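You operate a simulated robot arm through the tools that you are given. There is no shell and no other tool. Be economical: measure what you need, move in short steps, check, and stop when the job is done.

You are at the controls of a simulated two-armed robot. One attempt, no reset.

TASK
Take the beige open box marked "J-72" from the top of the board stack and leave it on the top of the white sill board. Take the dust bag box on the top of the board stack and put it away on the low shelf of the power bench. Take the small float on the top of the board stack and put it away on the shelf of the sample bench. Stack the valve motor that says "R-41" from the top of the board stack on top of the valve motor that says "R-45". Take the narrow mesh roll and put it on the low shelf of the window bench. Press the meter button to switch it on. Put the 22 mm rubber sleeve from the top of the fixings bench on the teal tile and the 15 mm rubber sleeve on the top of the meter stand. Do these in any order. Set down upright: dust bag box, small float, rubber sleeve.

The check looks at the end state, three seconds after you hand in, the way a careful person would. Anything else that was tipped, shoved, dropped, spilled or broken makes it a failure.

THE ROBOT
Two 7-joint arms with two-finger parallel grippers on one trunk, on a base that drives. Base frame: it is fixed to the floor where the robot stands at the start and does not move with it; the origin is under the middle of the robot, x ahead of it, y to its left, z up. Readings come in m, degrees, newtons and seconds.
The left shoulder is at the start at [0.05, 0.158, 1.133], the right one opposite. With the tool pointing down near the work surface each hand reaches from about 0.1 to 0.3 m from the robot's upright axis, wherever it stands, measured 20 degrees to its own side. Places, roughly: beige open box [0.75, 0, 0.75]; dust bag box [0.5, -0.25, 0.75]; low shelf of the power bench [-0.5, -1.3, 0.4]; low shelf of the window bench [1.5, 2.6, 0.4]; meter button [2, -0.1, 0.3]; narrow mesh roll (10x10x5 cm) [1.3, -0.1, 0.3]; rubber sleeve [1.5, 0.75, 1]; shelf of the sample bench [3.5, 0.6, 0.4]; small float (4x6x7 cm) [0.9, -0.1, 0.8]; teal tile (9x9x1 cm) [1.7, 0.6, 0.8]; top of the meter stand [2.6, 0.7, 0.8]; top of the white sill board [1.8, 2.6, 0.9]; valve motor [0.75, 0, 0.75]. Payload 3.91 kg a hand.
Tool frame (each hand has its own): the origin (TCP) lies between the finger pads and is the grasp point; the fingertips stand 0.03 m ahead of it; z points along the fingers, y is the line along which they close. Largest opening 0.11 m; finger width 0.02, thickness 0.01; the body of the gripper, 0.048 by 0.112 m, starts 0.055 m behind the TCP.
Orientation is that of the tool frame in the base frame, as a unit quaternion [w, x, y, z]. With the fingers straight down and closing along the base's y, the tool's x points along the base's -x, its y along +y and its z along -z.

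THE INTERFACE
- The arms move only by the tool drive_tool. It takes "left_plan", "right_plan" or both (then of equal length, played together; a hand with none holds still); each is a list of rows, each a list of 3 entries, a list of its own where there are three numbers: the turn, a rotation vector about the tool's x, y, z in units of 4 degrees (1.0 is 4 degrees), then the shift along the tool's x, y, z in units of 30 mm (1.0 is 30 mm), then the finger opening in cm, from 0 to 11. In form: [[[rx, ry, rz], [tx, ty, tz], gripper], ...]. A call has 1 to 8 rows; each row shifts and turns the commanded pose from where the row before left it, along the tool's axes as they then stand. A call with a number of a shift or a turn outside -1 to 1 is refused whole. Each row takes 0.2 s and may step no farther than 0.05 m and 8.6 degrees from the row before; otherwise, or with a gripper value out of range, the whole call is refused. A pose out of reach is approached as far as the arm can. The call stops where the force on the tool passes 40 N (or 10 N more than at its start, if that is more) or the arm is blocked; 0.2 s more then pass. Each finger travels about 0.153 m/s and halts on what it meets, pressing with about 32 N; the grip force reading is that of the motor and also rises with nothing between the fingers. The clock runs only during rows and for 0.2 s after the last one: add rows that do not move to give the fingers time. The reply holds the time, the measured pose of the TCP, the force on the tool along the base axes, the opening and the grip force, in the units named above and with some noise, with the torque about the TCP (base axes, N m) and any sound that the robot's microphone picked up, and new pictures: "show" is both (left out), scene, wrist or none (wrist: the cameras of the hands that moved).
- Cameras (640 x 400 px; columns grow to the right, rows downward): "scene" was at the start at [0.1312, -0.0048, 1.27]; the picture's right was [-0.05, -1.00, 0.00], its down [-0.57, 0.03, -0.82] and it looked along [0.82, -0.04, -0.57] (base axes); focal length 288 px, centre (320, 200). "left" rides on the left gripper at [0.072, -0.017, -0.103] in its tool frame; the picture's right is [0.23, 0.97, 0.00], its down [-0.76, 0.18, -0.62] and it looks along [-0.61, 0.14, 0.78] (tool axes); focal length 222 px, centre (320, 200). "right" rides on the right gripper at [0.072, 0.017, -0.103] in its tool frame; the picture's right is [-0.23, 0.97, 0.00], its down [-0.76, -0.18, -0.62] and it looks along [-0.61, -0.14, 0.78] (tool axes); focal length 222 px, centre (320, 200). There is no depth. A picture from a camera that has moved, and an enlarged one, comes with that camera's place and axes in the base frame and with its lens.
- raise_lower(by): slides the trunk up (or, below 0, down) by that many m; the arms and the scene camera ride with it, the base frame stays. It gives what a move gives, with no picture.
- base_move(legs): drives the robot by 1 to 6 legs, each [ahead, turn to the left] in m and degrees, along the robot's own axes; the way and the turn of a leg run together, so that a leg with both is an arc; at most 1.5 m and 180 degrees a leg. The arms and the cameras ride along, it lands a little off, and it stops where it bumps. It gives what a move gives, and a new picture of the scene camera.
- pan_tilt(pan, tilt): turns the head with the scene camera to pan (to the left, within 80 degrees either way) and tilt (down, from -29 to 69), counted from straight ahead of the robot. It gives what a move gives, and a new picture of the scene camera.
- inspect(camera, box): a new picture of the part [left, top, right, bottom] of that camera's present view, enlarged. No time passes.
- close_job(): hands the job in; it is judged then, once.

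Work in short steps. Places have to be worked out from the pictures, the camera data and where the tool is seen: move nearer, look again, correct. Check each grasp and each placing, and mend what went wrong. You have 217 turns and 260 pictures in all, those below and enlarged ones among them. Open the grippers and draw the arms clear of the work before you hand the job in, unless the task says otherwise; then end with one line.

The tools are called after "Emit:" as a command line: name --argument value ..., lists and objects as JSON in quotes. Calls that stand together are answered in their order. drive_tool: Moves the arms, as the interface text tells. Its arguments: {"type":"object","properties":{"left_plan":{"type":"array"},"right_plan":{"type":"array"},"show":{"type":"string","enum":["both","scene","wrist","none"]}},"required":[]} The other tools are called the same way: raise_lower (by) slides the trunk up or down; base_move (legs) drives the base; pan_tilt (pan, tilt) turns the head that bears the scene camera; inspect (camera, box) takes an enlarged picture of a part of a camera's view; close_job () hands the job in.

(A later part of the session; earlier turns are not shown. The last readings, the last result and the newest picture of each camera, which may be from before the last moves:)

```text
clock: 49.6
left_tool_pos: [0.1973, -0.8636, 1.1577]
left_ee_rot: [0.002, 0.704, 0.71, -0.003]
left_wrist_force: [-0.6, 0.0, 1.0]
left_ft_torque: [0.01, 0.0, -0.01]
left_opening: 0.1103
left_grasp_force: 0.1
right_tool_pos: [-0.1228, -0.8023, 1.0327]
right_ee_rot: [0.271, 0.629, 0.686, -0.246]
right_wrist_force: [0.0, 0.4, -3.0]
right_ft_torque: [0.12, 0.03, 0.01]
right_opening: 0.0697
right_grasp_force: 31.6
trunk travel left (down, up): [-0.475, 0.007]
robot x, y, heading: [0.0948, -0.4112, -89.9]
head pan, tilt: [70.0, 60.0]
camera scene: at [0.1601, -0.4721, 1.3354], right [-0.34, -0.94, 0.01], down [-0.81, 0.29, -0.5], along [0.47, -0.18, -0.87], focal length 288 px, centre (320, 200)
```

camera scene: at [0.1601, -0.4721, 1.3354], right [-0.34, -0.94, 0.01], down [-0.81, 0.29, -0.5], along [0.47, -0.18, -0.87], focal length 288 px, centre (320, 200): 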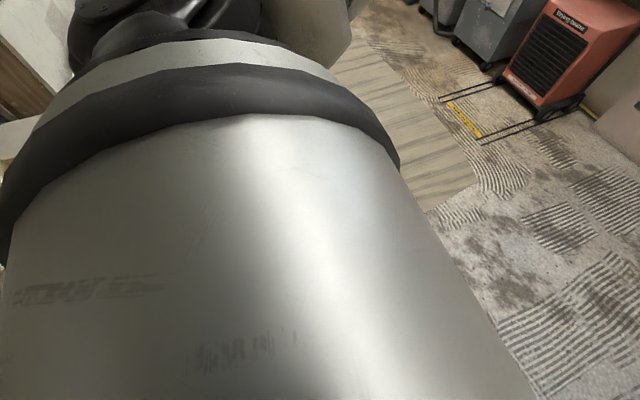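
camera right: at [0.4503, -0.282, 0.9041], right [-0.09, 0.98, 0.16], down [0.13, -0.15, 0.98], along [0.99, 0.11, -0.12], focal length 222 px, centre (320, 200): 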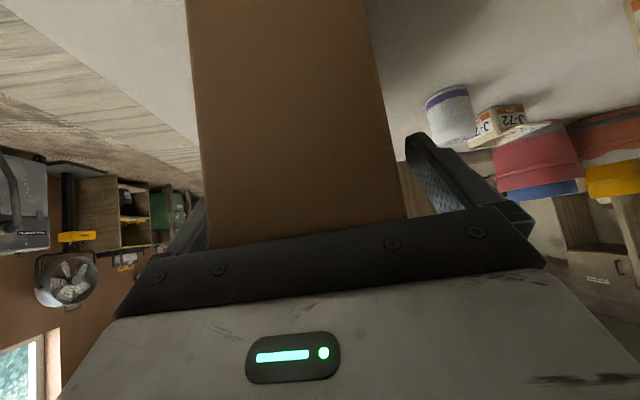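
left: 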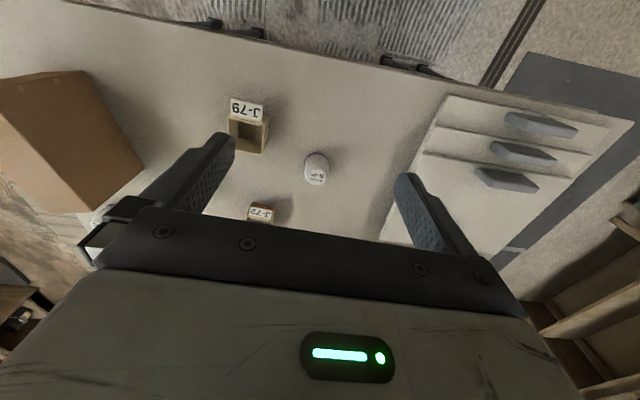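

The right elbow seems to have met the transformer or reel on the bench. I back away, then raise the hand and extend it forward-left to tuck the elbow in.

Emit:
base_move --legs '[[-0.2, 0]]'

Emit:
drive_tool --right_plan '[[[0, 0, 0], [-0.6, 0, -0.6], 4], [[0, 0, 0], [-0.6, 0, -0.6], 4], [[0, 0, 0], [-0.9, 0.2, 0.2], 4], [[0, 0, 0], [-0.9, 0.2, 0.2], 4], [[0, 0, 0], [-0.9, 0.2, 0.2], 4], [[0, 0, 0], [-0.9, 0.2, 0.2], 4]]' --show "none"

Emit:
pan_tilt --pan -60 --tilt 35

```text
clock: 51.2
left_tool_pos: [0.1986, -0.6686, 1.1544]
left_ee_rot: [0.0, 0.702, 0.712, 0.001]
left_wrist_force: [-0.2, 0.4, -0.4]
left_ft_torque: [-0.02, 0.03, 0.01]
left_opening: 0.11
left_grasp_force: 0.1
right_tool_pos: [-0.126, -0.6082, 1.0333]
right_ee_rot: [0.269, 0.628, 0.687, -0.248]
right_wrist_force: [-0.7, -0.2, -3.9]
right_ft_torque: [0.14, 0.02, -0.01]
right_opening: 0.0696
right_grasp_force: 32.2
trunk travel left (down, up): [-0.475, 0.007]
robot x, y, heading: [0.0914, -0.2135, -89.9]
head pan, tilt: [70.0, 60.0]
camera scene: at [0.1591, -0.2768, 1.3353], right [-0.34, -0.94, 0.0], down [-0.81, 0.29, -0.5], along [0.47, -0.17, -0.87], focal length 288 px, centre (320, 200)
```

scene: 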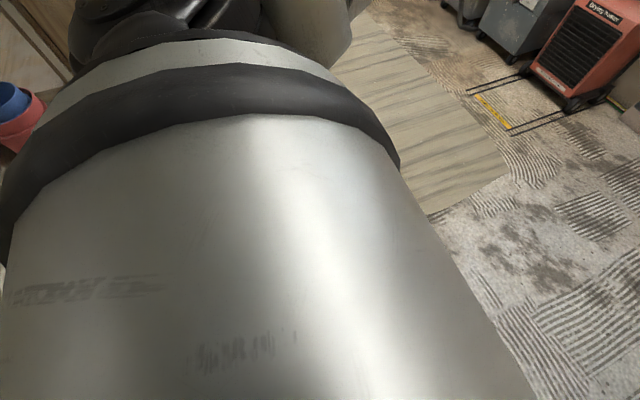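

```text
clock: 52.6
left_tool_pos: [0.198, -0.6673, 1.1541]
left_ee_rot: [-0.002, 0.703, 0.711, 0.001]
left_wrist_force: [1.0, -0.8, 0.5]
left_ft_torque: [-0.01, 0.01, 0.0]
left_opening: 0.11
left_grasp_force: 0.0
right_tool_pos: [-0.0933, -0.7041, 1.1367]
right_ee_rot: [0.269, 0.628, 0.687, -0.247]
right_wrist_force: [0.0, 0.1, -3.8]
right_ft_torque: [0.16, 0.02, -0.01]
right_opening: 0.0699
right_grasp_force: 32.0
trunk travel left (down, up): [-0.475, 0.007]
robot x, y, heading: [0.0939, -0.2108, -90.0]
head pan, tilt: [70.0, 60.0]
```

```text
clock: 54.7
left_tool_pos: [0.1984, -0.6678, 1.1542]
left_ee_rot: [0.0, 0.703, 0.712, 0.001]
left_wrist_force: [0.2, -0.4, -0.2]
left_ft_torque: [0.02, 0.0, 0.01]
left_opening: 0.11
left_grasp_force: 0.1
right_tool_pos: [-0.0931, -0.7037, 1.1373]
right_ee_rot: [0.268, 0.628, 0.687, -0.248]
right_wrist_force: [0.0, -0.7, -4.7]
right_ft_torque: [0.15, 0.01, -0.03]
right_opening: 0.07
right_grasp_force: 31.7
trunk travel left (down, up): [-0.475, 0.007]
robot x, y, heading: [0.0908, -0.212, -89.9]
head pan, tilt: [-60.0, 35.0]
camera scene: at [0.0203, -0.2992, 1.3695], right [-0.5, 0.86, 0.0], down [0.5, 0.29, -0.82], along [-0.71, -0.41, -0.57], focal length 288 px, centre (320, 200)
```

scene: 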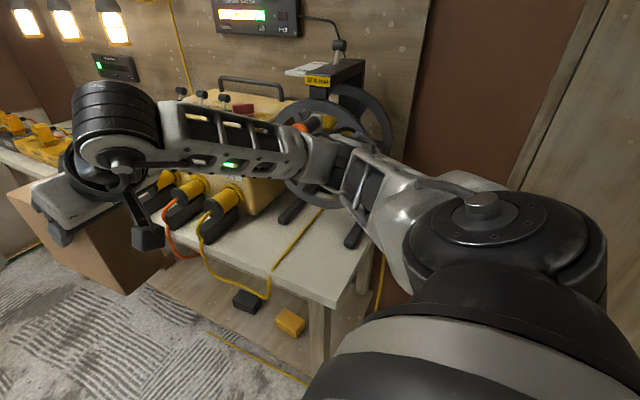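

The elbow now sits closer in (about x −0.27). I steer away from the bench on a diagonal path past the table corner.

Emit:
base_move --legs '[[0, 12], [0.45, 0], [0, 35], [0.42, 0]]'

```text
clock: 62.0
left_tool_pos: [0.8917, -1.1761, 1.1537]
left_ee_rot: [-0.002, 0.364, 0.931, 0.001]
left_wrist_force: [-0.2, -0.3, -0.4]
left_ft_torque: [0.02, 0.02, 0.01]
left_opening: 0.1098
left_grasp_force: 0.0
right_tool_pos: [0.716, -1.4112, 1.1377]
right_ee_rot: [0.345, 0.305, 0.879, -0.121]
right_wrist_force: [0.6, -0.6, -3.8]
right_ft_torque: [0.12, 0.07, 0.01]
right_opening: 0.07
right_grasp_force: 31.9
trunk travel left (down, up): [-0.475, 0.007]
robot x, y, heading: [0.4875, -0.9415, -43.5]
head pan, tilt: [-60.0, 35.0]
camera scene: at [0.5019, -1.0537, 1.3695], right [-0.97, 0.23, 0.0], down [0.13, 0.56, -0.82], along [-0.19, -0.8, -0.57], focal length 288 px, centre (320, 200)
```

scene: 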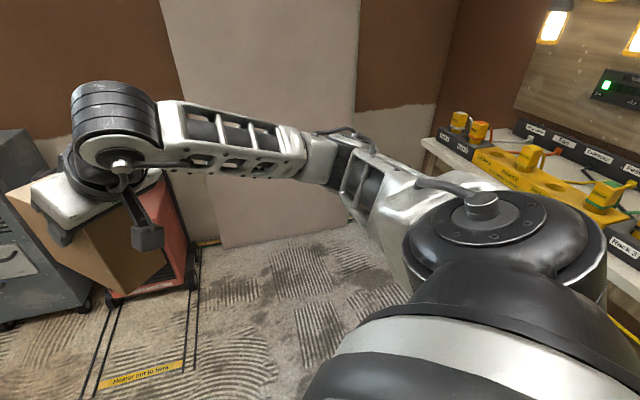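

Clear of the table and the bench. I move further along and turn to face the bench's free shelf gap.

Emit:
base_move --legs '[[0, -47], [0.35, 0], [0, -90]]'

Emit:
pan_tilt --pan 0 --tilt 35

```text
clock: 70.2
left_tool_pos: [0.0328, -1.393, 1.1547]
left_ee_rot: [0.0, 1.0, 0.002, 0.002]
left_wrist_force: [-0.2, -0.5, -0.1]
left_ft_torque: [-0.02, 0.0, -0.02]
left_opening: 0.1099
left_grasp_force: 0.1
right_tool_pos: [0.0023, -1.0993, 1.1375]
right_ee_rot: [0.013, 0.93, 0.037, -0.366]
right_wrist_force: [0.1, -0.1, -3.9]
right_ft_torque: [0.0, -0.19, 0.02]
right_opening: 0.0698
right_grasp_force: 31.3
trunk travel left (down, up): [-0.475, 0.007]
robot x, y, heading: [0.4918, -1.2926, 179.5]
head pan, tilt: [-60.0, 35.0]
camera scene: at [0.4087, -1.2158, 1.3695], right [0.87, 0.49, 0.0], down [0.28, -0.5, -0.82], along [-0.4, 0.71, -0.57], focal length 288 px, centre (320, 200)
```

scene: 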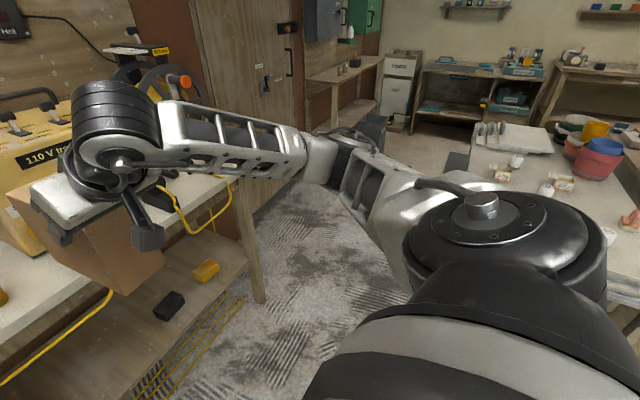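

```text
clock: 71.5
left_tool_pos: [0.0339, -1.3925, 1.1545]
left_ee_rot: [0.0, 1.0, 0.001, 0.003]
left_wrist_force: [-0.3, -0.4, -0.2]
left_ft_torque: [-0.03, 0.0, 0.02]
left_opening: 0.11
left_grasp_force: 0.0
right_tool_pos: [0.0017, -1.1015, 1.1371]
right_ee_rot: [0.013, 0.93, 0.036, -0.366]
right_wrist_force: [0.4, -0.7, -4.1]
right_ft_torque: [0.03, -0.17, 0.0]
right_opening: 0.0699
right_grasp_force: 32.2
trunk travel left (down, up): [-0.475, 0.007]
robot x, y, heading: [0.4905, -1.2917, 179.7]
head pan, tilt: [0.0, 35.0]
camera scene: at [0.364, -1.2918, 1.3695], right [0.01, 1.0, 0.0], down [0.57, -0.01, -0.82], along [-0.82, 0.01, -0.57], focal length 288 px, centre (320, 200)
```

scene: 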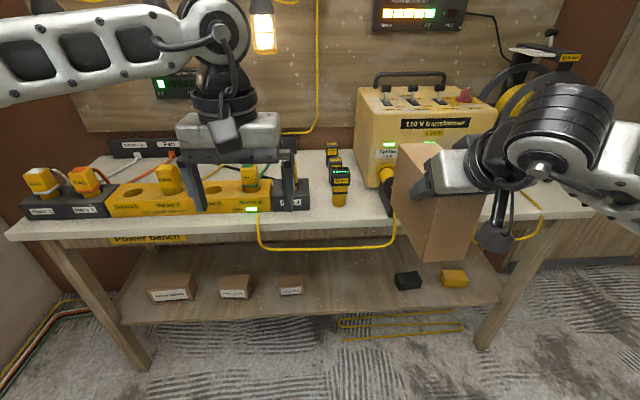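

I see the Power bench shelf, with a free gap around y≈−1.17 between small boxes and the chargers. I pull the left arm back so it won't hit the bench when the trunk lowers.

Emit:
drive_tool --left_plan '[[[0, 0, 0], [0.95, 0.2, 0], 11], [[0, 0, 0], [0.95, 0.2, 0], 11], [[0, 0, 0], [0.95, 0.2, 0], 11], [[0, 0, 0], [0.95, 0.2, 0], 11], [[0, 0, 0], [0.95, 0.2, 0], 11], [[0, 0, 0], [0.95, 0.2, 0], 11], [[0, 0, 0], [0.95, 0.2, 0], 11]]' --show "none"

Emit:
raise_lower --by -0.3

Emit:
inspect --camera "scene" --box '[200, 100, 520, 300]'

```text
clock: 73.1
left_tool_pos: [0.2332, -1.4341, 1.1553]
left_ee_rot: [0.001, 1.0, 0.0, 0.0]
left_wrist_force: [-0.1, 0.1, 0.2]
left_ft_torque: [-0.02, 0.04, -0.02]
left_opening: 0.1101
left_grasp_force: 0.0
right_tool_pos: [0.0011, -1.1002, 1.1368]
right_ee_rot: [0.013, 0.93, 0.037, -0.366]
right_wrist_force: [-0.7, -0.6, -4.0]
right_ft_torque: [0.01, -0.15, -0.02]
right_opening: 0.07
right_grasp_force: 32.3
trunk travel left (down, up): [-0.475, 0.007]
robot x, y, heading: [0.4908, -1.2908, 179.5]
head pan, tilt: [0.0, 35.0]
```

```text
clock: 76.1
left_tool_pos: [0.2318, -1.436, 0.8552]
left_ee_rot: [0.0, 1.0, 0.002, 0.002]
left_wrist_force: [0.1, -0.3, 0.9]
left_ft_torque: [-0.01, -0.02, 0.02]
left_opening: 0.1101
left_grasp_force: 0.1
right_tool_pos: [0.0028, -1.1013, 0.8371]
right_ee_rot: [0.013, 0.93, 0.036, -0.366]
right_wrist_force: [-0.3, -1.3, -3.9]
right_ft_torque: [-0.03, -0.19, 0.0]
right_opening: 0.0698
right_grasp_force: 32.5
trunk travel left (down, up): [-0.175, 0.307]
robot x, y, heading: [0.4907, -1.2914, 179.5]
head pan, tilt: [0.0, 35.0]
```

```text
2.00 times, centred on (360, 200) of scene
camera zoom: at [0.3641, -1.2919, 1.0696], right [0.01, 1.0, 0.0], down [0.57, 0.0, -0.82], along [-0.82, 0.01, -0.57], focal length 577 px, centre (240, 200)
```

zoom: 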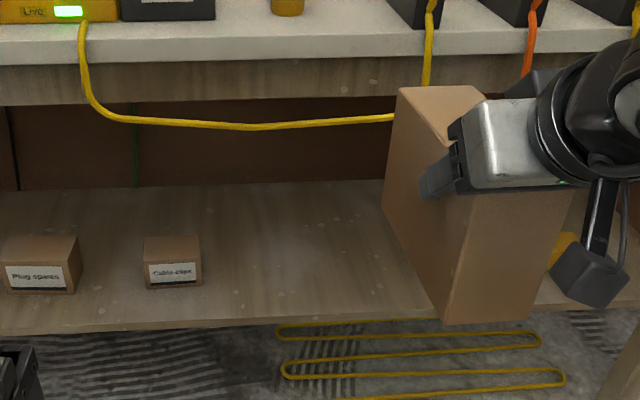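

Shelf top works out to z≈0.36 with its front edge at x≈−0.32, and the underside clears z≈0.72. I lower the trunk fully, then bring the hand down and across to y≈−1.17.

Emit:
raise_lower --by -0.17

Emit:
drive_tool --right_plan '[[[0, 0, 0], [0.65, 0.47, 0.7], 4], [[0, 0, 0], [0.65, 0.47, 0.7], 4], [[0, 0, 0], [0.65, 0.47, 0.7], 4], [[0, 0, 0], [0.65, 0.47, 0.7], 4], [[0, 0, 0], [0.65, 0.47, 0.7], 4]]' --show "scene"

```text
clock: 78.1
left_tool_pos: [0.2333, -1.4345, 0.6852]
left_ee_rot: [-0.001, 1.0, 0.002, 0.001]
left_wrist_force: [0.2, 0.0, 0.4]
left_ft_torque: [-0.02, 0.0, -0.01]
left_opening: 0.1101
left_grasp_force: 0.0
right_tool_pos: [0.002, -1.0999, 0.6667]
right_ee_rot: [0.012, 0.93, 0.036, -0.365]
right_wrist_force: [-0.5, 0.3, -3.7]
right_ft_torque: [0.01, -0.16, -0.01]
right_opening: 0.07
right_grasp_force: 32.3
trunk travel left (down, up): [-0.005, 0.477]
robot x, y, heading: [0.4895, -1.2931, 179.5]
head pan, tilt: [0.0, 35.0]
```

```text
clock: 79.3
left_tool_pos: [0.2322, -1.4336, 0.686]
left_ee_rot: [0.0, 1.0, 0.002, 0.001]
left_wrist_force: [0.3, 0.6, -0.3]
left_ft_torque: [0.01, 0.01, -0.01]
left_opening: 0.11
left_grasp_force: 0.0
right_tool_pos: [0.0081, -1.1718, 0.5227]
right_ee_rot: [0.013, 0.93, 0.036, -0.366]
right_wrist_force: [-0.3, 1.3, -4.1]
right_ft_torque: [0.0, -0.13, 0.0]
right_opening: 0.0697
right_grasp_force: 31.5
trunk travel left (down, up): [-0.005, 0.477]
robot x, y, heading: [0.4889, -1.2927, 179.7]
head pan, tilt: [0.0, 35.0]
camera scene: at [0.3642, -1.2919, 0.8996], right [0.01, 1.0, 0.0], down [0.57, 0.0, -0.82], along [-0.82, 0.01, -0.57], focal length 288 px, centre (320, 200)
```

scene: 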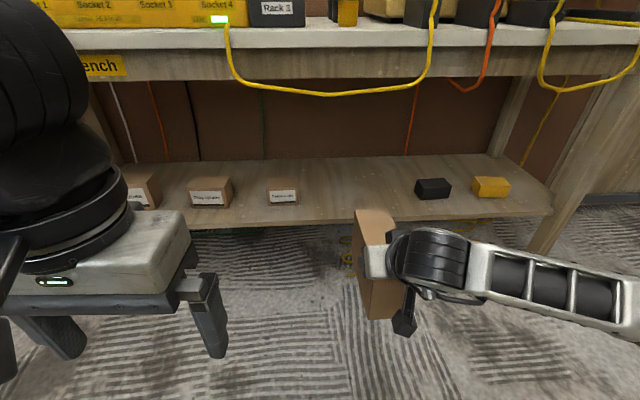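

Everything lines up with the gap, box bottom ≈0.405. I drive forward to insert.

Emit:
base_move --legs '[[0.34, 0]]'

```text
clock: 81.5
left_tool_pos: [-0.107, -1.4307, 0.6848]
left_ee_rot: [-0.002, 1.0, 0.0, 0.0]
left_wrist_force: [0.0, 0.4, 0.0]
left_ft_torque: [-0.01, 0.0, 0.02]
left_opening: 0.11
left_grasp_force: 0.0
right_tool_pos: [-0.3318, -1.1668, 0.5241]
right_ee_rot: [0.012, 0.93, 0.036, -0.365]
right_wrist_force: [-0.1, -0.5, -4.4]
right_ft_torque: [0.0, -0.16, 0.01]
right_opening: 0.0699
right_grasp_force: 31.8
trunk travel left (down, up): [-0.005, 0.477]
robot x, y, heading: [0.1493, -1.287, 179.6]
head pan, tilt: [0.0, 35.0]
camera scene: at [0.0236, -1.2884, 0.8995], right [0.01, 1.0, 0.0], down [0.57, -0.01, -0.82], along [-0.82, 0.01, -0.57], focal length 288 px, centre (320, 200)
```

scene: 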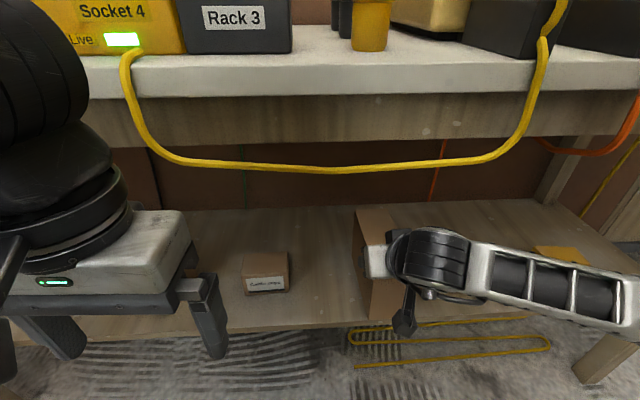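

Cable is clear above the wrist. I ease forward 6 cm then down in small steps.

Emit:
drive_tool --right_plan '[[[0, 0, 0], [-0.73, 0, 0.68], 4], [[0, 0, 0], [-0.73, 0, 0.68], 4], [[0, 0, 0], [0.18, 0, 0.195], 4], [[0, 0, 0], [0.18, 0, 0.195], 4], [[0, 0, 0], [0.18, 0, 0.195], 4], [[0, 0, 0], [0.18, 0, 0.195], 4]]' --show "scene"

```text
clock: 82.9
left_tool_pos: [-0.1077, -1.4305, 0.6858]
left_ee_rot: [0.0, 1.0, 0.0, 0.001]
left_wrist_force: [-0.5, -0.4, -0.2]
left_ft_torque: [0.01, 0.03, -0.02]
left_opening: 0.1101
left_grasp_force: 0.1
right_tool_pos: [-0.3922, -1.1731, 0.4908]
right_ee_rot: [0.013, 0.93, 0.036, -0.366]
right_wrist_force: [-0.3, -0.3, -3.7]
right_ft_torque: [0.03, -0.17, -0.01]
right_opening: 0.0699
right_grasp_force: 32.3
trunk travel left (down, up): [-0.005, 0.477]
robot x, y, heading: [0.1477, -1.29, 179.4]
head pan, tilt: [0.0, 35.0]
camera scene: at [0.0236, -1.2884, 0.8995], right [0.01, 1.0, 0.0], down [0.57, -0.01, -0.82], along [-0.82, 0.01, -0.57], focal length 288 px, centre (320, 200)
```

scene: 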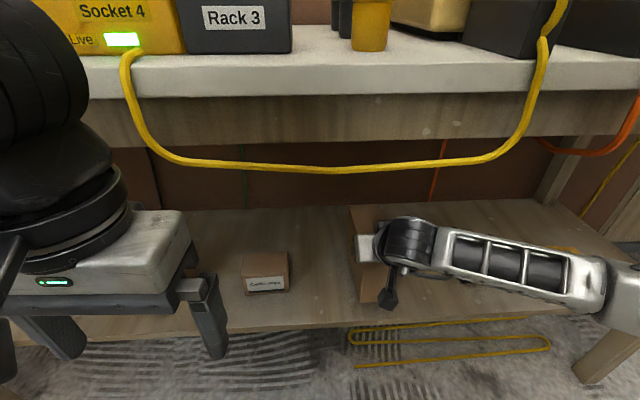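

Bottom ≈0.373; I continue down in 5 mm steps until contact.

Emit:
drive_tool --right_plan '[[[0, 0, 0], [0.12, 0, 0.125], 4], [[0, 0, 0], [0.12, 0, 0.125], 4], [[0, 0, 0], [0.06, 0, 0.06], 4], [[0, 0, 0], [0.0, 0, 0.0], 4]]' --show "none"

```text
clock: 83.9
left_tool_pos: [-0.1078, -1.4311, 0.6864]
left_ee_rot: [0.0, 1.0, 0.0, 0.001]
left_wrist_force: [0.1, -0.3, -0.3]
left_ft_torque: [0.01, -0.03, 0.01]
left_opening: 0.1102
left_grasp_force: 0.1
right_tool_pos: [-0.3918, -1.1706, 0.4783]
right_ee_rot: [0.013, 0.93, 0.036, -0.365]
right_wrist_force: [0.0, -1.0, -4.4]
right_ft_torque: [0.03, -0.16, 0.01]
right_opening: 0.0698
right_grasp_force: 32.6
trunk travel left (down, up): [-0.005, 0.477]
robot x, y, heading: [0.148, -1.2878, 179.6]
head pan, tilt: [0.0, 35.0]
```

Emit:
drive_tool --right_plan '[[[0, 0, 0], [0.1, 0, 0.1], 4], [[0, 0, 0], [0.1, 0, 0.1], 4], [[0, 0, 0], [0.0, 0, 0.0], 4]]' --show "none"

Emit:
drive_tool --right_plan '[[[0, 0, 0], [0.05, 0, 0.05], 4], [[0, 0, 0], [0.0, 0, 0.0], 4]]' --show "scene"

```text
clock: 84.7
left_tool_pos: [-0.1086, -1.431, 0.6855]
left_ee_rot: [0.0, 1.0, 0.001, 0.001]
left_wrist_force: [-0.1, -0.2, -1.4]
left_ft_torque: [0.0, 0.0, 0.0]
left_opening: 0.11
left_grasp_force: 0.0
right_tool_pos: [-0.3908, -1.1714, 0.4699]
right_ee_rot: [0.012, 0.93, 0.036, -0.365]
right_wrist_force: [-0.2, -0.8, -3.3]
right_ft_torque: [0.01, -0.15, 0.03]
right_opening: 0.0698
right_grasp_force: 31.9
trunk travel left (down, up): [-0.005, 0.477]
robot x, y, heading: [0.146, -1.2911, 179.6]
head pan, tilt: [0.0, 35.0]
```

```text
clock: 85.3
left_tool_pos: [-0.1076, -1.4327, 0.6848]
left_ee_rot: [0.0, 1.0, -0.001, 0.002]
left_wrist_force: [0.0, -0.4, 0.4]
left_ft_torque: [0.02, -0.04, -0.01]
left_opening: 0.1098
left_grasp_force: 0.0
right_tool_pos: [-0.3916, -1.1717, 0.4672]
right_ee_rot: [0.013, 0.93, 0.036, -0.365]
right_wrist_force: [-0.8, 0.2, -4.8]
right_ft_torque: [-0.01, -0.13, 0.01]
right_opening: 0.0701
right_grasp_force: 31.6
trunk travel left (down, up): [-0.005, 0.477]
robot x, y, heading: [0.1473, -1.2836, 179.3]
head pan, tilt: [0.0, 35.0]
camera scene: at [0.0235, -1.2884, 0.8995], right [0.01, 1.0, 0.0], down [0.57, -0.01, -0.82], along [-0.82, 0.01, -0.57], focal length 288 px, centre (320, 200)
```

scene: 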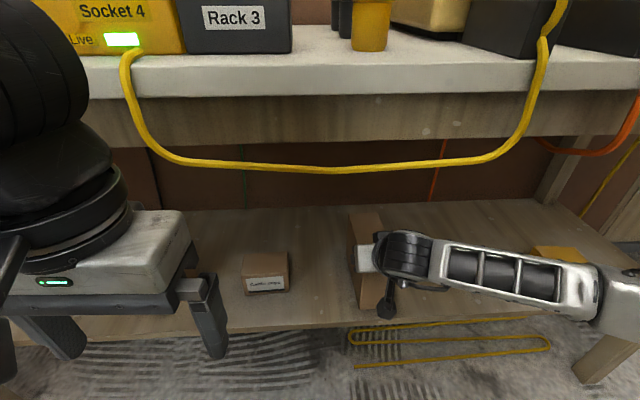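

Still no contact; keep lowering.

Emit:
drive_tool --right_plan '[[[0, 0, 0], [0.08, 0, 0.08], 4], [[0, 0, 0], [0.08, 0, 0.08], 4], [[0, 0, 0], [0.0, 0, 0.0], 4]]' --show "none"

Emit:
inspect --camera "scene" --box '[300, 180, 460, 340]'

```text
clock: 86.1
left_tool_pos: [-0.1084, -1.4309, 0.6846]
left_ee_rot: [0.0, 1.0, 0.0, 0.001]
left_wrist_force: [0.7, -0.4, 0.2]
left_ft_torque: [-0.03, 0.02, 0.03]
left_opening: 0.1102
left_grasp_force: 0.0
right_tool_pos: [-0.3917, -1.1705, 0.4622]
right_ee_rot: [0.013, 0.93, 0.036, -0.366]
right_wrist_force: [0.0, 0.7, -0.4]
right_ft_torque: [-0.09, 0.19, -0.06]
right_opening: 0.0698
right_grasp_force: 31.6
trunk travel left (down, up): [-0.005, 0.477]
robot x, y, heading: [0.1499, -1.2894, 179.1]
head pan, tilt: [0.0, 35.0]
```

```text
2.50 times, centred on (380, 260) of scene
camera zoom: at [0.0238, -1.2885, 0.8996], right [0.01, 1.0, 0.0], down [0.57, -0.01, -0.82], along [-0.82, 0.01, -0.57], focal length 721 px, centre (170, 50)
```

zoom: 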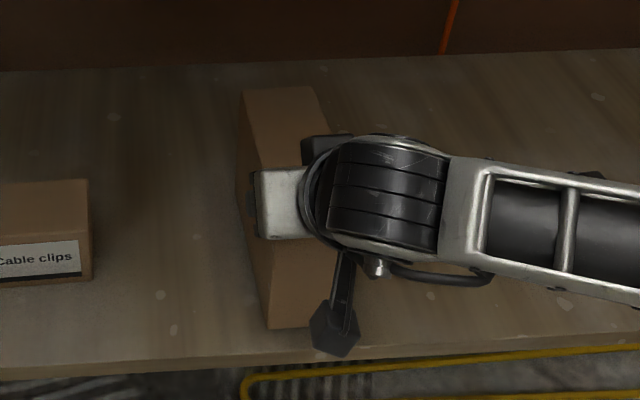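

Contact made and weight is on the shelf. I open the fingers and reverse straight out.

Emit:
drive_tool --right_plan '[[[0, 0, 0], [0, 0, 0], 11], [[0, 0, 0], [0, 0, 0], 11], [[0, 0, 0], [0, 0, -0.2], 11]]' --show "none"

Emit:
base_move --legs '[[-0.35, 0]]'

```text
clock: 86.9
left_tool_pos: [-0.1069, -1.4325, 0.6848]
left_ee_rot: [0.0, 1.0, -0.001, 0.001]
left_wrist_force: [-0.2, 0.4, 0.4]
left_ft_torque: [0.01, 0.03, 0.01]
left_opening: 0.1099
left_grasp_force: 0.1
right_tool_pos: [-0.3873, -1.1712, 0.4658]
right_ee_rot: [0.012, 0.93, 0.036, -0.365]
right_wrist_force: [-0.3, 0.0, -0.5]
right_ft_torque: [0.02, 0.03, -0.02]
right_opening: 0.1099
right_grasp_force: 0.1
trunk travel left (down, up): [-0.005, 0.477]
robot x, y, heading: [0.1494, -1.2896, 179.5]
head pan, tilt: [0.0, 35.0]
```

```text
clock: 89.2
left_tool_pos: [0.2371, -1.4344, 0.6858]
left_ee_rot: [0.0, 1.0, -0.004, 0.001]
left_wrist_force: [0.4, 0.8, 0.1]
left_ft_torque: [0.02, -0.03, -0.01]
left_opening: 0.1099
left_grasp_force: 0.0
right_tool_pos: [-0.0397, -1.1728, 0.4654]
right_ee_rot: [0.011, 0.93, 0.033, -0.365]
right_wrist_force: [-0.5, -0.6, 0.1]
right_ft_torque: [0.01, 0.0, -0.01]
right_opening: 0.1102
right_grasp_force: 0.0
trunk travel left (down, up): [-0.005, 0.477]
robot x, y, heading: [0.4969, -1.2934, 179.0]
head pan, tilt: [0.0, 35.0]
camera scene: at [0.3702, -1.2925, 0.8996], right [0.02, 1.0, 0.0], down [0.57, -0.01, -0.82], along [-0.82, 0.01, -0.57], focal length 288 px, centre (320, 200)
```

scene: 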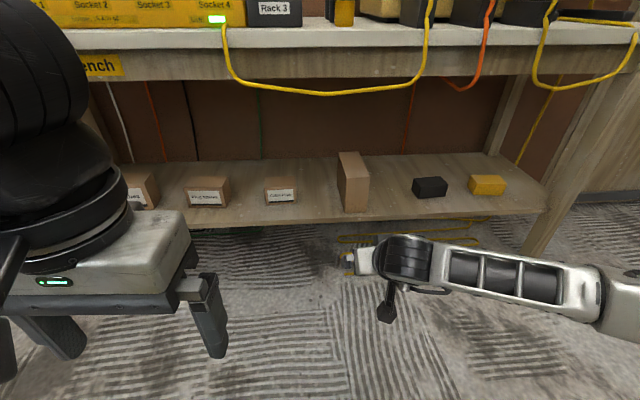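

The dust bag box stands upright on the shelf. Next I raise the trunk, return the right hand to vertical, and drive to the table's right side to fetch R‑41 and the float.

Emit:
raise_lower --by 0.37

Emit:
drive_tool --right_plan '[[[0, 1, 0], [-0.5, 0, -0.9], 11], [[0, 1, 0], [-0.5, 0, -0.9], 11], [[0, 1, 0], [-0.5, 0, -0.9], 11], [[0, 1, 0], [-0.3, 0, -0.9], 11], [[0, 1, 0], [0, 0, -0.9], 11], [[0, 1, 0], [0, 0, -0.9], 11], [[0, 1, 0], [0.5, 0, -0.9], 11], [[0, 1, 0], [0.5, 0, -0.9], 11]]' --show "none"

Emit:
drive_tool --right_plan '[[[0, 1, 0], [0.8, 0, 0], 11], [[0, 1, 0], [0.8, 0, 0], 11], [[0, 0.75, 0], [0.8, 0, 0], 11], [[0, 0, 0], [0.8, 0, 0], 11]]' --show "none"

Emit:
base_move --legs '[[0, -131], [0.535, 0], [0, 42]]'

```text
clock: 92.7
left_tool_pos: [0.2373, -1.4341, 1.0557]
left_ee_rot: [0.0, 1.0, -0.003, 0.0]
left_wrist_force: [-0.1, 0.4, 0.4]
left_ft_torque: [-0.03, -0.02, -0.03]
left_opening: 0.1101
left_grasp_force: 0.1
right_tool_pos: [-0.0399, -1.1727, 0.8351]
right_ee_rot: [0.012, 0.93, 0.033, -0.366]
right_wrist_force: [0.4, 0.5, 0.6]
right_ft_torque: [0.0, 0.01, 0.01]
right_opening: 0.1101
right_grasp_force: 0.1
trunk travel left (down, up): [-0.375, 0.107]
robot x, y, heading: [0.4964, -1.2948, 178.8]
head pan, tilt: [0.0, 35.0]
```

```text
clock: 94.5
left_tool_pos: [0.2366, -1.4348, 1.0559]
left_ee_rot: [0.0, 1.0, -0.004, 0.001]
left_wrist_force: [0.9, 0.2, -0.6]
left_ft_torque: [-0.01, 0.02, 0.0]
left_opening: 0.11
left_grasp_force: 0.2
right_tool_pos: [0.0505, -1.1659, 1.0468]
right_ee_rot: [0.002, 0.995, 0.035, -0.094]
right_wrist_force: [0.2, 0.6, 0.5]
right_ft_torque: [-0.02, -0.02, 0.02]
right_opening: 0.1098
right_grasp_force: 0.0
trunk travel left (down, up): [-0.375, 0.107]
robot x, y, heading: [0.4961, -1.2953, 179.0]
head pan, tilt: [0.0, 35.0]
```

```text
clock: 95.5
left_tool_pos: [0.2383, -1.4337, 1.0552]
left_ee_rot: [0.001, 1.0, -0.002, 0.0]
left_wrist_force: [-0.2, -0.5, -0.8]
left_ft_torque: [0.01, 0.01, 0.02]
left_opening: 0.1099
left_grasp_force: 0.0
right_tool_pos: [0.1447, -1.1604, 1.0373]
right_ee_rot: [-0.001, 0.999, 0.034, 0.0]
right_wrist_force: [-0.7, 0.9, -0.6]
right_ft_torque: [-0.02, 0.01, 0.0]
right_opening: 0.11
right_grasp_force: 0.1
trunk travel left (down, up): [-0.375, 0.107]
robot x, y, heading: [0.4957, -1.294, 178.9]
head pan, tilt: [0.0, 35.0]
```

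```text
clock: 106.0
left_tool_pos: [0.7055, -0.6376, 1.0547]
left_ee_rot: [0.001, 0.71, -0.704, 0.001]
left_wrist_force: [-0.7, -1.0, -0.4]
left_ft_torque: [0.03, 0.0, 0.0]
left_opening: 0.11
left_grasp_force: 0.1
right_tool_pos: [0.9757, -0.5405, 1.0369]
right_ee_rot: [0.0, 0.737, -0.676, 0.001]
right_wrist_force: [-0.9, -0.8, -0.2]
right_ft_torque: [0.01, -0.04, -0.04]
right_opening: 0.1099
right_grasp_force: 0.0
trunk travel left (down, up): [-0.375, 0.107]
robot x, y, heading: [0.8506, -0.8912, 89.8]
head pan, tilt: [0.0, 35.0]
camera scene: at [0.8532, -0.7655, 1.2696], right [1.0, 0.0, 0.0], down [0.0, -0.57, -0.82], along [0.0, 0.82, -0.57], focal length 288 px, centre (320, 200)
```

scene: 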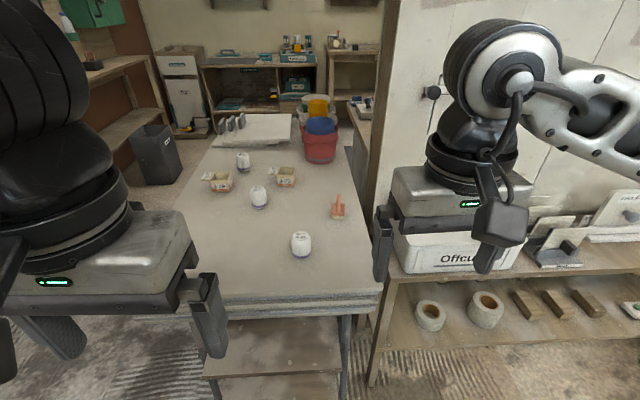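

Great view of the table. I enlarge it to verify labels and the float.

Emit:
inspect --camera "scene" --box '[200, 140, 370, 270]'

Emit:
inspect --camera "scene" --box '[380, 180, 640, 340]'

```text
3.08 times, centred on (285, 205) of scene
camera zoom: at [0.8532, -0.7655, 1.2696], right [1.0, 0.0, 0.0], down [0.0, -0.57, -0.82], along [0.0, 0.82, -0.57], focal length 887 px, centre (428, 185)
```

zoom: 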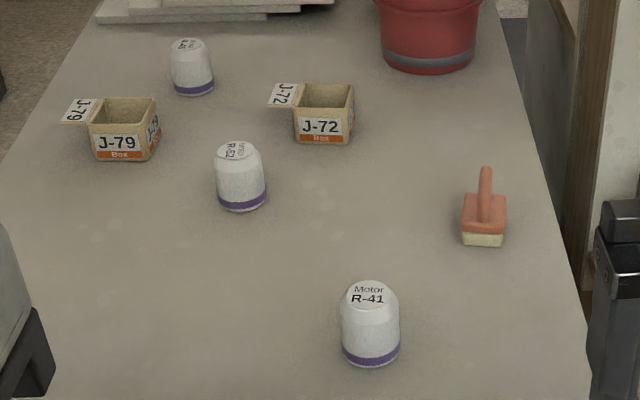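

```text
2.46 times, centred on (510, 260) of scene
camera zoom: at [0.8532, -0.7655, 1.2696], right [1.0, 0.0, 0.0], down [0.0, -0.57, -0.82], along [0.0, 0.82, -0.57], focal length 710 px, centre (-148, 52)
```

zoom: 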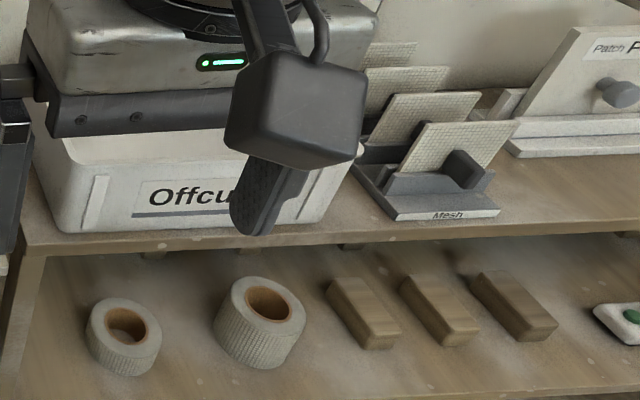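

Identified: R‑41 at ≈(0.808, −0.272), float at ≈(0.902, −0.112) with its thin handle across x, and the narrow mesh roll on the shelf to the right. I drive a bit closer.

Emit:
base_move --legs '[[0.14, 0]]'

```text
clock: 107.3
left_tool_pos: [0.7064, -0.4984, 1.0552]
left_ee_rot: [0.0, 0.711, -0.703, 0.0]
left_wrist_force: [0.6, -1.1, 0.5]
left_ft_torque: [-0.01, 0.01, -0.01]
left_opening: 0.1099
left_grasp_force: 0.0
right_tool_pos: [0.9767, -0.4015, 1.0377]
right_ee_rot: [0.0, 0.737, -0.676, 0.001]
right_wrist_force: [-0.8, 1.0, 0.2]
right_ft_torque: [0.0, 0.01, -0.01]
right_opening: 0.1102
right_grasp_force: 0.1
trunk travel left (down, up): [-0.375, 0.107]
robot x, y, heading: [0.8506, -0.7528, 90.0]
head pan, tilt: [0.0, 35.0]
camera scene: at [0.8535, -0.6258, 1.2694], right [1.0, 0.0, 0.0], down [0.0, -0.57, -0.82], along [0.0, 0.82, -0.57], focal length 288 px, centre (320, 200)
```

scene: 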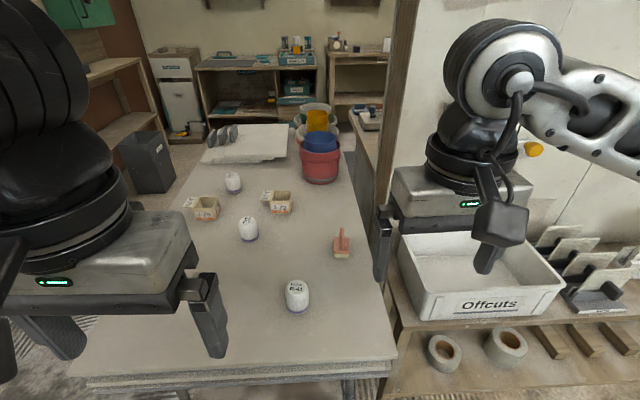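

I move the right hand over the float, staying high, and correct its yaw.

Emit:
drive_tool --right_plan '[[[0, 0, 0], [-1, 0, 0], 11], [[0, 0, 0], [-1, 0.1, 0], 11], [[0, 0, 0], [-1, 0.2, 0], 11], [[0, 0, 0], [-1, 0.25, 0], 11], [[0, 0, 0], [-1, 0.25, 0], 11], [[0, 0, 0], [-1, 0.25, 0], 11], [[0, 0, 0], [-1, 0.3, 0], 11], [[0, 0, 0], [-1, 0.3, 0], 11]]' --show "none"

Emit:
drive_tool --right_plan '[[[0, 0, 0], [-0.9, 0, 0], 11], [[0, 0, 0.6], [-0.9, 0, 0], 11], [[0, 0, 0.65], [0, 0, 0], 11]]' --show "both"

```text
clock: 109.1
left_tool_pos: [0.7039, -0.4993, 1.0556]
left_ee_rot: [0.0, 0.71, -0.704, 0.0]
left_wrist_force: [0.1, -0.5, -0.2]
left_ft_torque: [0.02, -0.01, -0.01]
left_opening: 0.11
left_grasp_force: 0.1
right_tool_pos: [0.9042, -0.1658, 1.0363]
right_ee_rot: [0.0, 0.738, -0.675, 0.001]
right_wrist_force: [-0.6, 1.3, -0.2]
right_ft_torque: [0.0, 0.0, -0.04]
right_opening: 0.11
right_grasp_force: 0.0
trunk travel left (down, up): [-0.375, 0.107]
robot x, y, heading: [0.8476, -0.753, 89.9]
head pan, tilt: [0.0, 35.0]
```

```text
clock: 109.9
left_tool_pos: [0.7064, -0.4991, 1.0554]
left_ee_rot: [0.001, 0.711, -0.703, 0.001]
left_wrist_force: [-0.2, 0.3, 0.2]
left_ft_torque: [0.0, -0.05, -0.03]
left_opening: 0.1098
left_grasp_force: 0.1
right_tool_pos: [0.9122, -0.1483, 1.0334]
right_ee_rot: [-0.001, 0.707, -0.707, 0.002]
right_wrist_force: [-0.2, 0.0, 0.0]
right_ft_torque: [0.03, 0.0, 0.02]
right_opening: 0.1099
right_grasp_force: 0.0
right hand out of reach, approached as far as the arm can: row 1, 2
trunk travel left (down, up): [-0.375, 0.107]
robot x, y, heading: [0.847, -0.7581, 89.9]
head pan, tilt: [0.0, 35.0]
camera scene: at [0.8538, -0.6264, 1.2695], right [1.0, 0.0, 0.0], down [0.0, -0.57, -0.82], along [0.0, 0.82, -0.57], focal length 288 px, centre (320, 200)
camera right: at [0.8941, -0.2219, 1.1351], right [-0.97, 0.23, 0.0], down [0.18, 0.76, 0.62], along [0.14, 0.61, -0.78], focal length 222 px, centre (320, 200)
```

scene: 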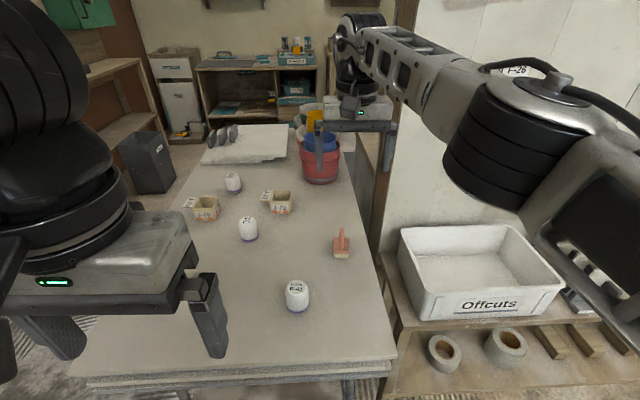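
right: 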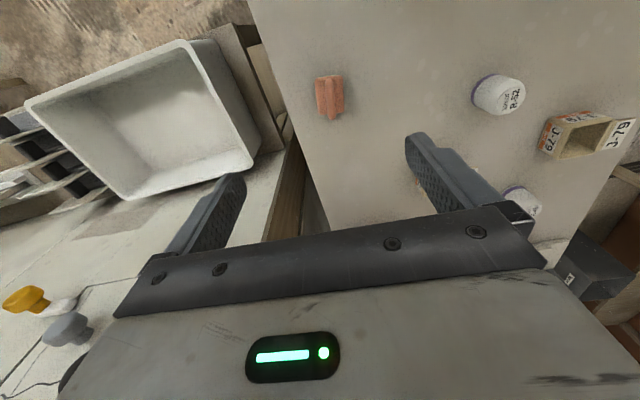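

The float is at ≈(0.90, −0.132). I descend toward it with a small correction and check before grasping.

Emit:
drive_tool --right_plan '[[[0, 0, 0], [0, 0.1, 0.9], 11], [[0, 0, 0], [0, 0.1, 0.9], 11], [[0, 0, 0], [-0.1, 0.1, 0.9], 11], [[0, 0, 0], [-0.2, 0.1, 0.9], 11], [[0, 0, 0], [-0.2, 0, 0.9], 11], [[0, 0, 0], [-0.1, 0, 0.6], 7]]' --show "both"

```text
clock: 111.3
left_tool_pos: [0.7055, -0.4992, 1.0554]
left_ee_rot: [0.001, 0.711, -0.703, 0.0]
left_wrist_force: [-0.5, 0.1, 0.1]
left_ft_torque: [-0.02, -0.01, 0.0]
left_opening: 0.1101
left_grasp_force: 0.0
right_tool_pos: [0.9049, -0.1445, 0.8893]
right_ee_rot: [0.0, -0.707, 0.707, -0.001]
right_wrist_force: [-0.1, -0.1, -0.2]
right_ft_torque: [-0.03, 0.01, 0.01]
right_opening: 0.07
right_grasp_force: 0.1
right hand out of reach, approached as far as the arm can: row 4, 5, 6
trunk travel left (down, up): [-0.375, 0.107]
robot x, y, heading: [0.8537, -0.754, 90.0]
head pan, tilt: [0.0, 35.0]
camera scene: at [0.8534, -0.6266, 1.2696], right [1.0, 0.0, 0.0], down [0.0, -0.57, -0.82], along [0.0, 0.82, -0.57], focal length 288 px, centre (320, 200)
camera right: at [0.8876, -0.2188, 0.991], right [-0.97, 0.23, 0.0], down [0.18, 0.76, 0.62], along [0.14, 0.61, -0.78], focal length 222 px, centre (320, 200)
```

scene: 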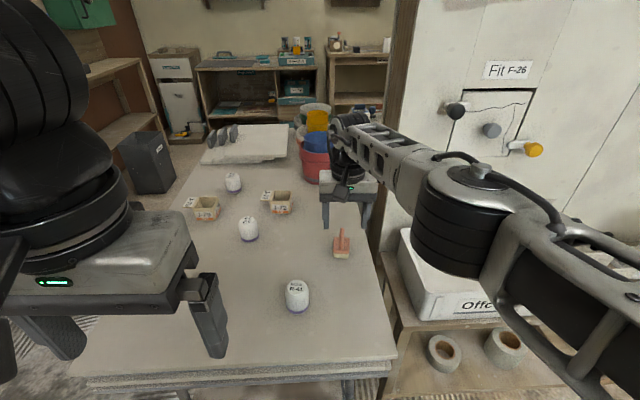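
right: 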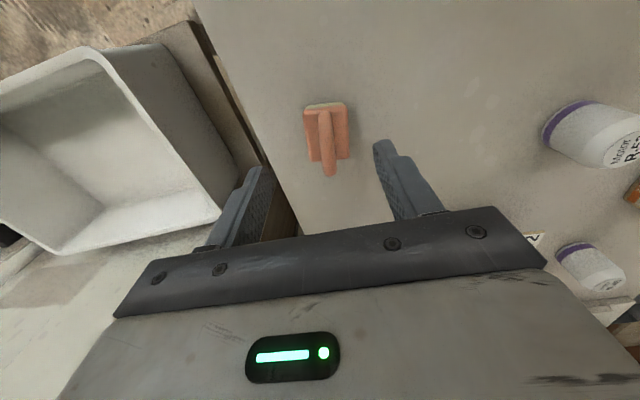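

Float handle lies at ≈(0.90, −0.138), between the fingers. I descend to z≈0.845 and close.

Emit:
drive_tool --right_plan '[[[0, 0, 0], [0.15, 0.1, 0.75], 7], [[0, 0, 0], [0.1, 0.05, 0.75], 7], [[0, 0, 0], [0, 0, 0], 7]]' --show "wrist"

```text
clock: 112.1
left_tool_pos: [0.7062, -0.4984, 1.0553]
left_ee_rot: [0.001, 0.71, -0.704, 0.0]
left_wrist_force: [-0.2, 0.5, 0.6]
left_ft_torque: [-0.02, 0.01, 0.02]
left_opening: 0.1099
left_grasp_force: 0.0
right_tool_pos: [0.8996, -0.1523, 0.8449]
right_ee_rot: [0.0, -0.707, 0.707, -0.002]
right_wrist_force: [0.0, 0.0, 0.1]
right_ft_torque: [0.01, -0.01, 0.0]
right_opening: 0.0702
right_grasp_force: 0.1
trunk travel left (down, up): [-0.375, 0.107]
robot x, y, heading: [0.8541, -0.7556, 89.9]
head pan, tilt: [0.0, 35.0]
camera right: at [0.8825, -0.2269, 0.9464], right [-0.97, 0.23, 0.0], down [0.18, 0.76, 0.62], along [0.14, 0.61, -0.78], focal length 222 px, centre (320, 200)
```

right: 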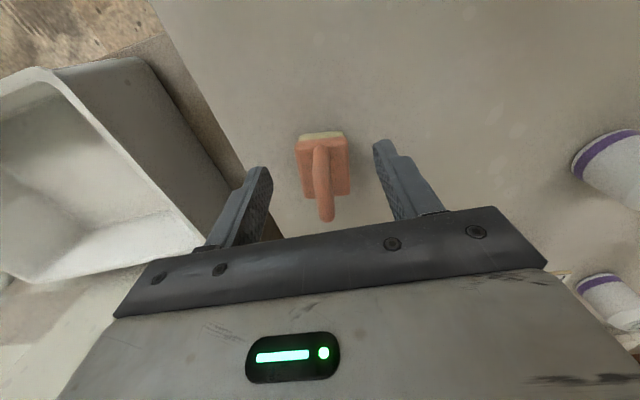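

The handle is centred between the fingers. I go down 5 mm and close.

Emit:
drive_tool --right_plan '[[[0, 0, 0], [0, 0, 0.17], 7], [[0, 0, 0], [0, 0, 0], 3], [[0, 0, 0], [0, 0, 0], 1], [[0, 0, 0], [0, 0, 0], 0], [[0, 0, 0], [0, 0, 0], 0]]' --show "wrist"

```text
clock: 113.3
left_tool_pos: [0.7057, -0.499, 1.055]
left_ee_rot: [0.001, 0.711, -0.703, 0.001]
left_wrist_force: [-0.1, 0.0, -1.2]
left_ft_torque: [0.01, -0.01, 0.02]
left_opening: 0.1103
left_grasp_force: 0.0
right_tool_pos: [0.9008, -0.153, 0.8402]
right_ee_rot: [-0.001, -0.707, 0.707, -0.001]
right_wrist_force: [-1.1, -0.4, 1.3]
right_ft_torque: [0.06, 0.01, 0.01]
right_opening: 0.0103
right_grasp_force: 32.0
trunk travel left (down, up): [-0.375, 0.107]
robot x, y, heading: [0.851, -0.7561, 90.2]
head pan, tilt: [0.0, 35.0]
camera right: at [0.8831, -0.227, 0.9417], right [-0.97, 0.23, 0.0], down [0.18, 0.76, 0.62], along [0.14, 0.61, -0.78], focal length 222 px, centre (320, 200)
```

right: 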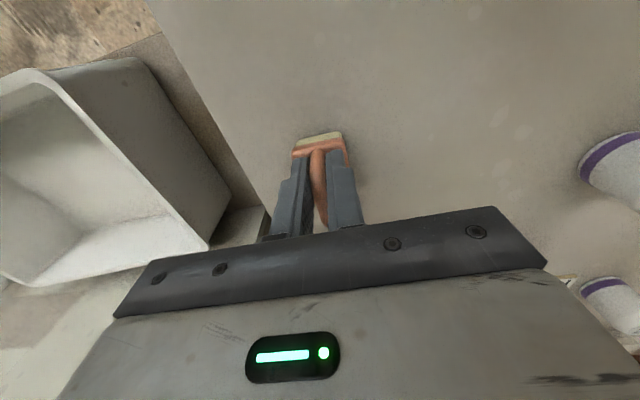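

Handle gripped (1 cm). Since the destination is a low shelf under a bench top, I regrasp in place with the hand pitched forward: open, pitch ≈50°, close again.

Emit:
drive_tool --right_plan '[[[0, 0, 0], [0, 0, 0], 5], [[0, 0, 0], [0, 0, 0], 5], [[0, -1, 0], [0, 0, -0.1], 5], [[0, -1, 0], [0, 0, 0], 5], [[0, -1, 0], [0, 0, 0], 5], [[0, -1, 0], [0, 0, 0], 5], [[0, -1, 0], [0, 0, 0], 5], [[0, -1, 0], [0, 0, 0], 5]]' --show "none"

Emit:
drive_tool --right_plan '[[[0, -1, 0], [0, 0, 0], 5], [[0, -1, 0], [0, 0, 0], 5], [[0, -1, 0], [0, 0, 0], 5], [[0, -1, 0], [0, 0, 0], 5], [[0, -1, 0], [0, 0, 0], 5], [[0, -1, 0], [0, 0, 0], 5], [[0, -0.5, 0], [0, 0, 0], 5]]' --show "both"

```text
clock: 115.1
left_tool_pos: [0.707, -0.4994, 1.0548]
left_ee_rot: [0.001, 0.711, -0.703, 0.001]
left_wrist_force: [0.0, 0.2, 0.3]
left_ft_torque: [0.0, -0.02, 0.03]
left_opening: 0.1099
left_grasp_force: 0.0
right_tool_pos: [0.9, -0.1551, 0.8419]
right_ee_rot: [0.148, -0.691, 0.692, 0.147]
right_wrist_force: [0.8, 0.9, 0.4]
right_ft_torque: [0.02, 0.02, 0.05]
right_opening: 0.05
right_grasp_force: 0.1
trunk travel left (down, up): [-0.375, 0.107]
robot x, y, heading: [0.851, -0.7571, 89.8]
head pan, tilt: [0.0, 35.0]
```

```text
clock: 116.7
left_tool_pos: [0.7061, -0.4985, 1.0549]
left_ee_rot: [0.0, 0.712, -0.703, 0.001]
left_wrist_force: [-0.9, -0.5, -0.4]
left_ft_torque: [0.0, 0.0, 0.0]
left_opening: 0.1099
left_grasp_force: 0.1
right_tool_pos: [0.8993, -0.1538, 0.8419]
right_ee_rot: [-0.299, 0.641, -0.64, -0.298]
right_wrist_force: [-0.6, -0.8, 0.8]
right_ft_torque: [0.0, 0.0, 0.04]
right_opening: 0.0504
right_grasp_force: 0.0
trunk travel left (down, up): [-0.375, 0.107]
robot x, y, heading: [0.8531, -0.7557, 89.7]
head pan, tilt: [0.0, 35.0]
camera scene: at [0.8535, -0.6264, 1.2696], right [1.0, 0.0, 0.0], down [0.0, -0.57, -0.82], along [0.0, 0.82, -0.57], focal length 288 px, centre (320, 200)
camera right: at [0.8818, -0.2806, 0.8509], right [-0.97, 0.15, 0.17], down [0.18, 0.01, 0.98], along [0.14, 0.99, -0.04], focal length 222 px, centre (320, 200)
```

scene: 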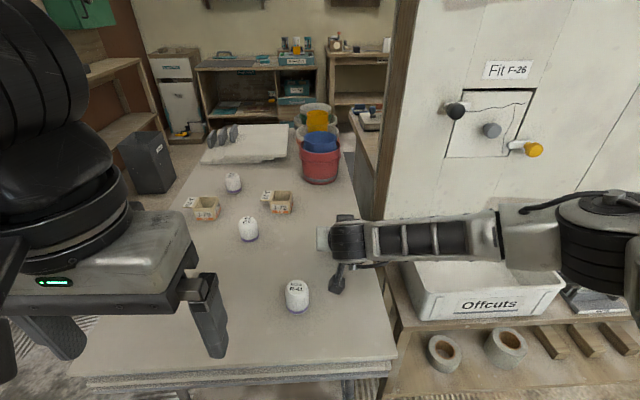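
right: 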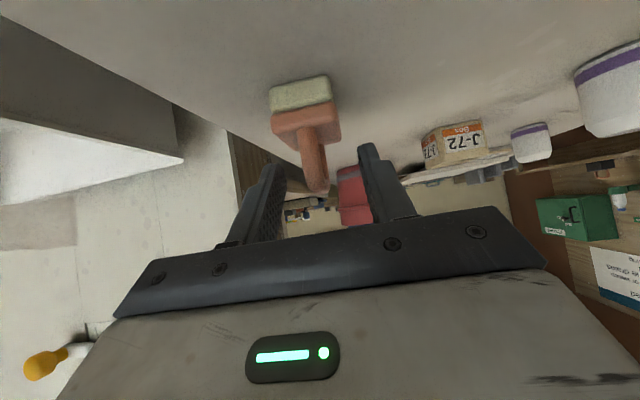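

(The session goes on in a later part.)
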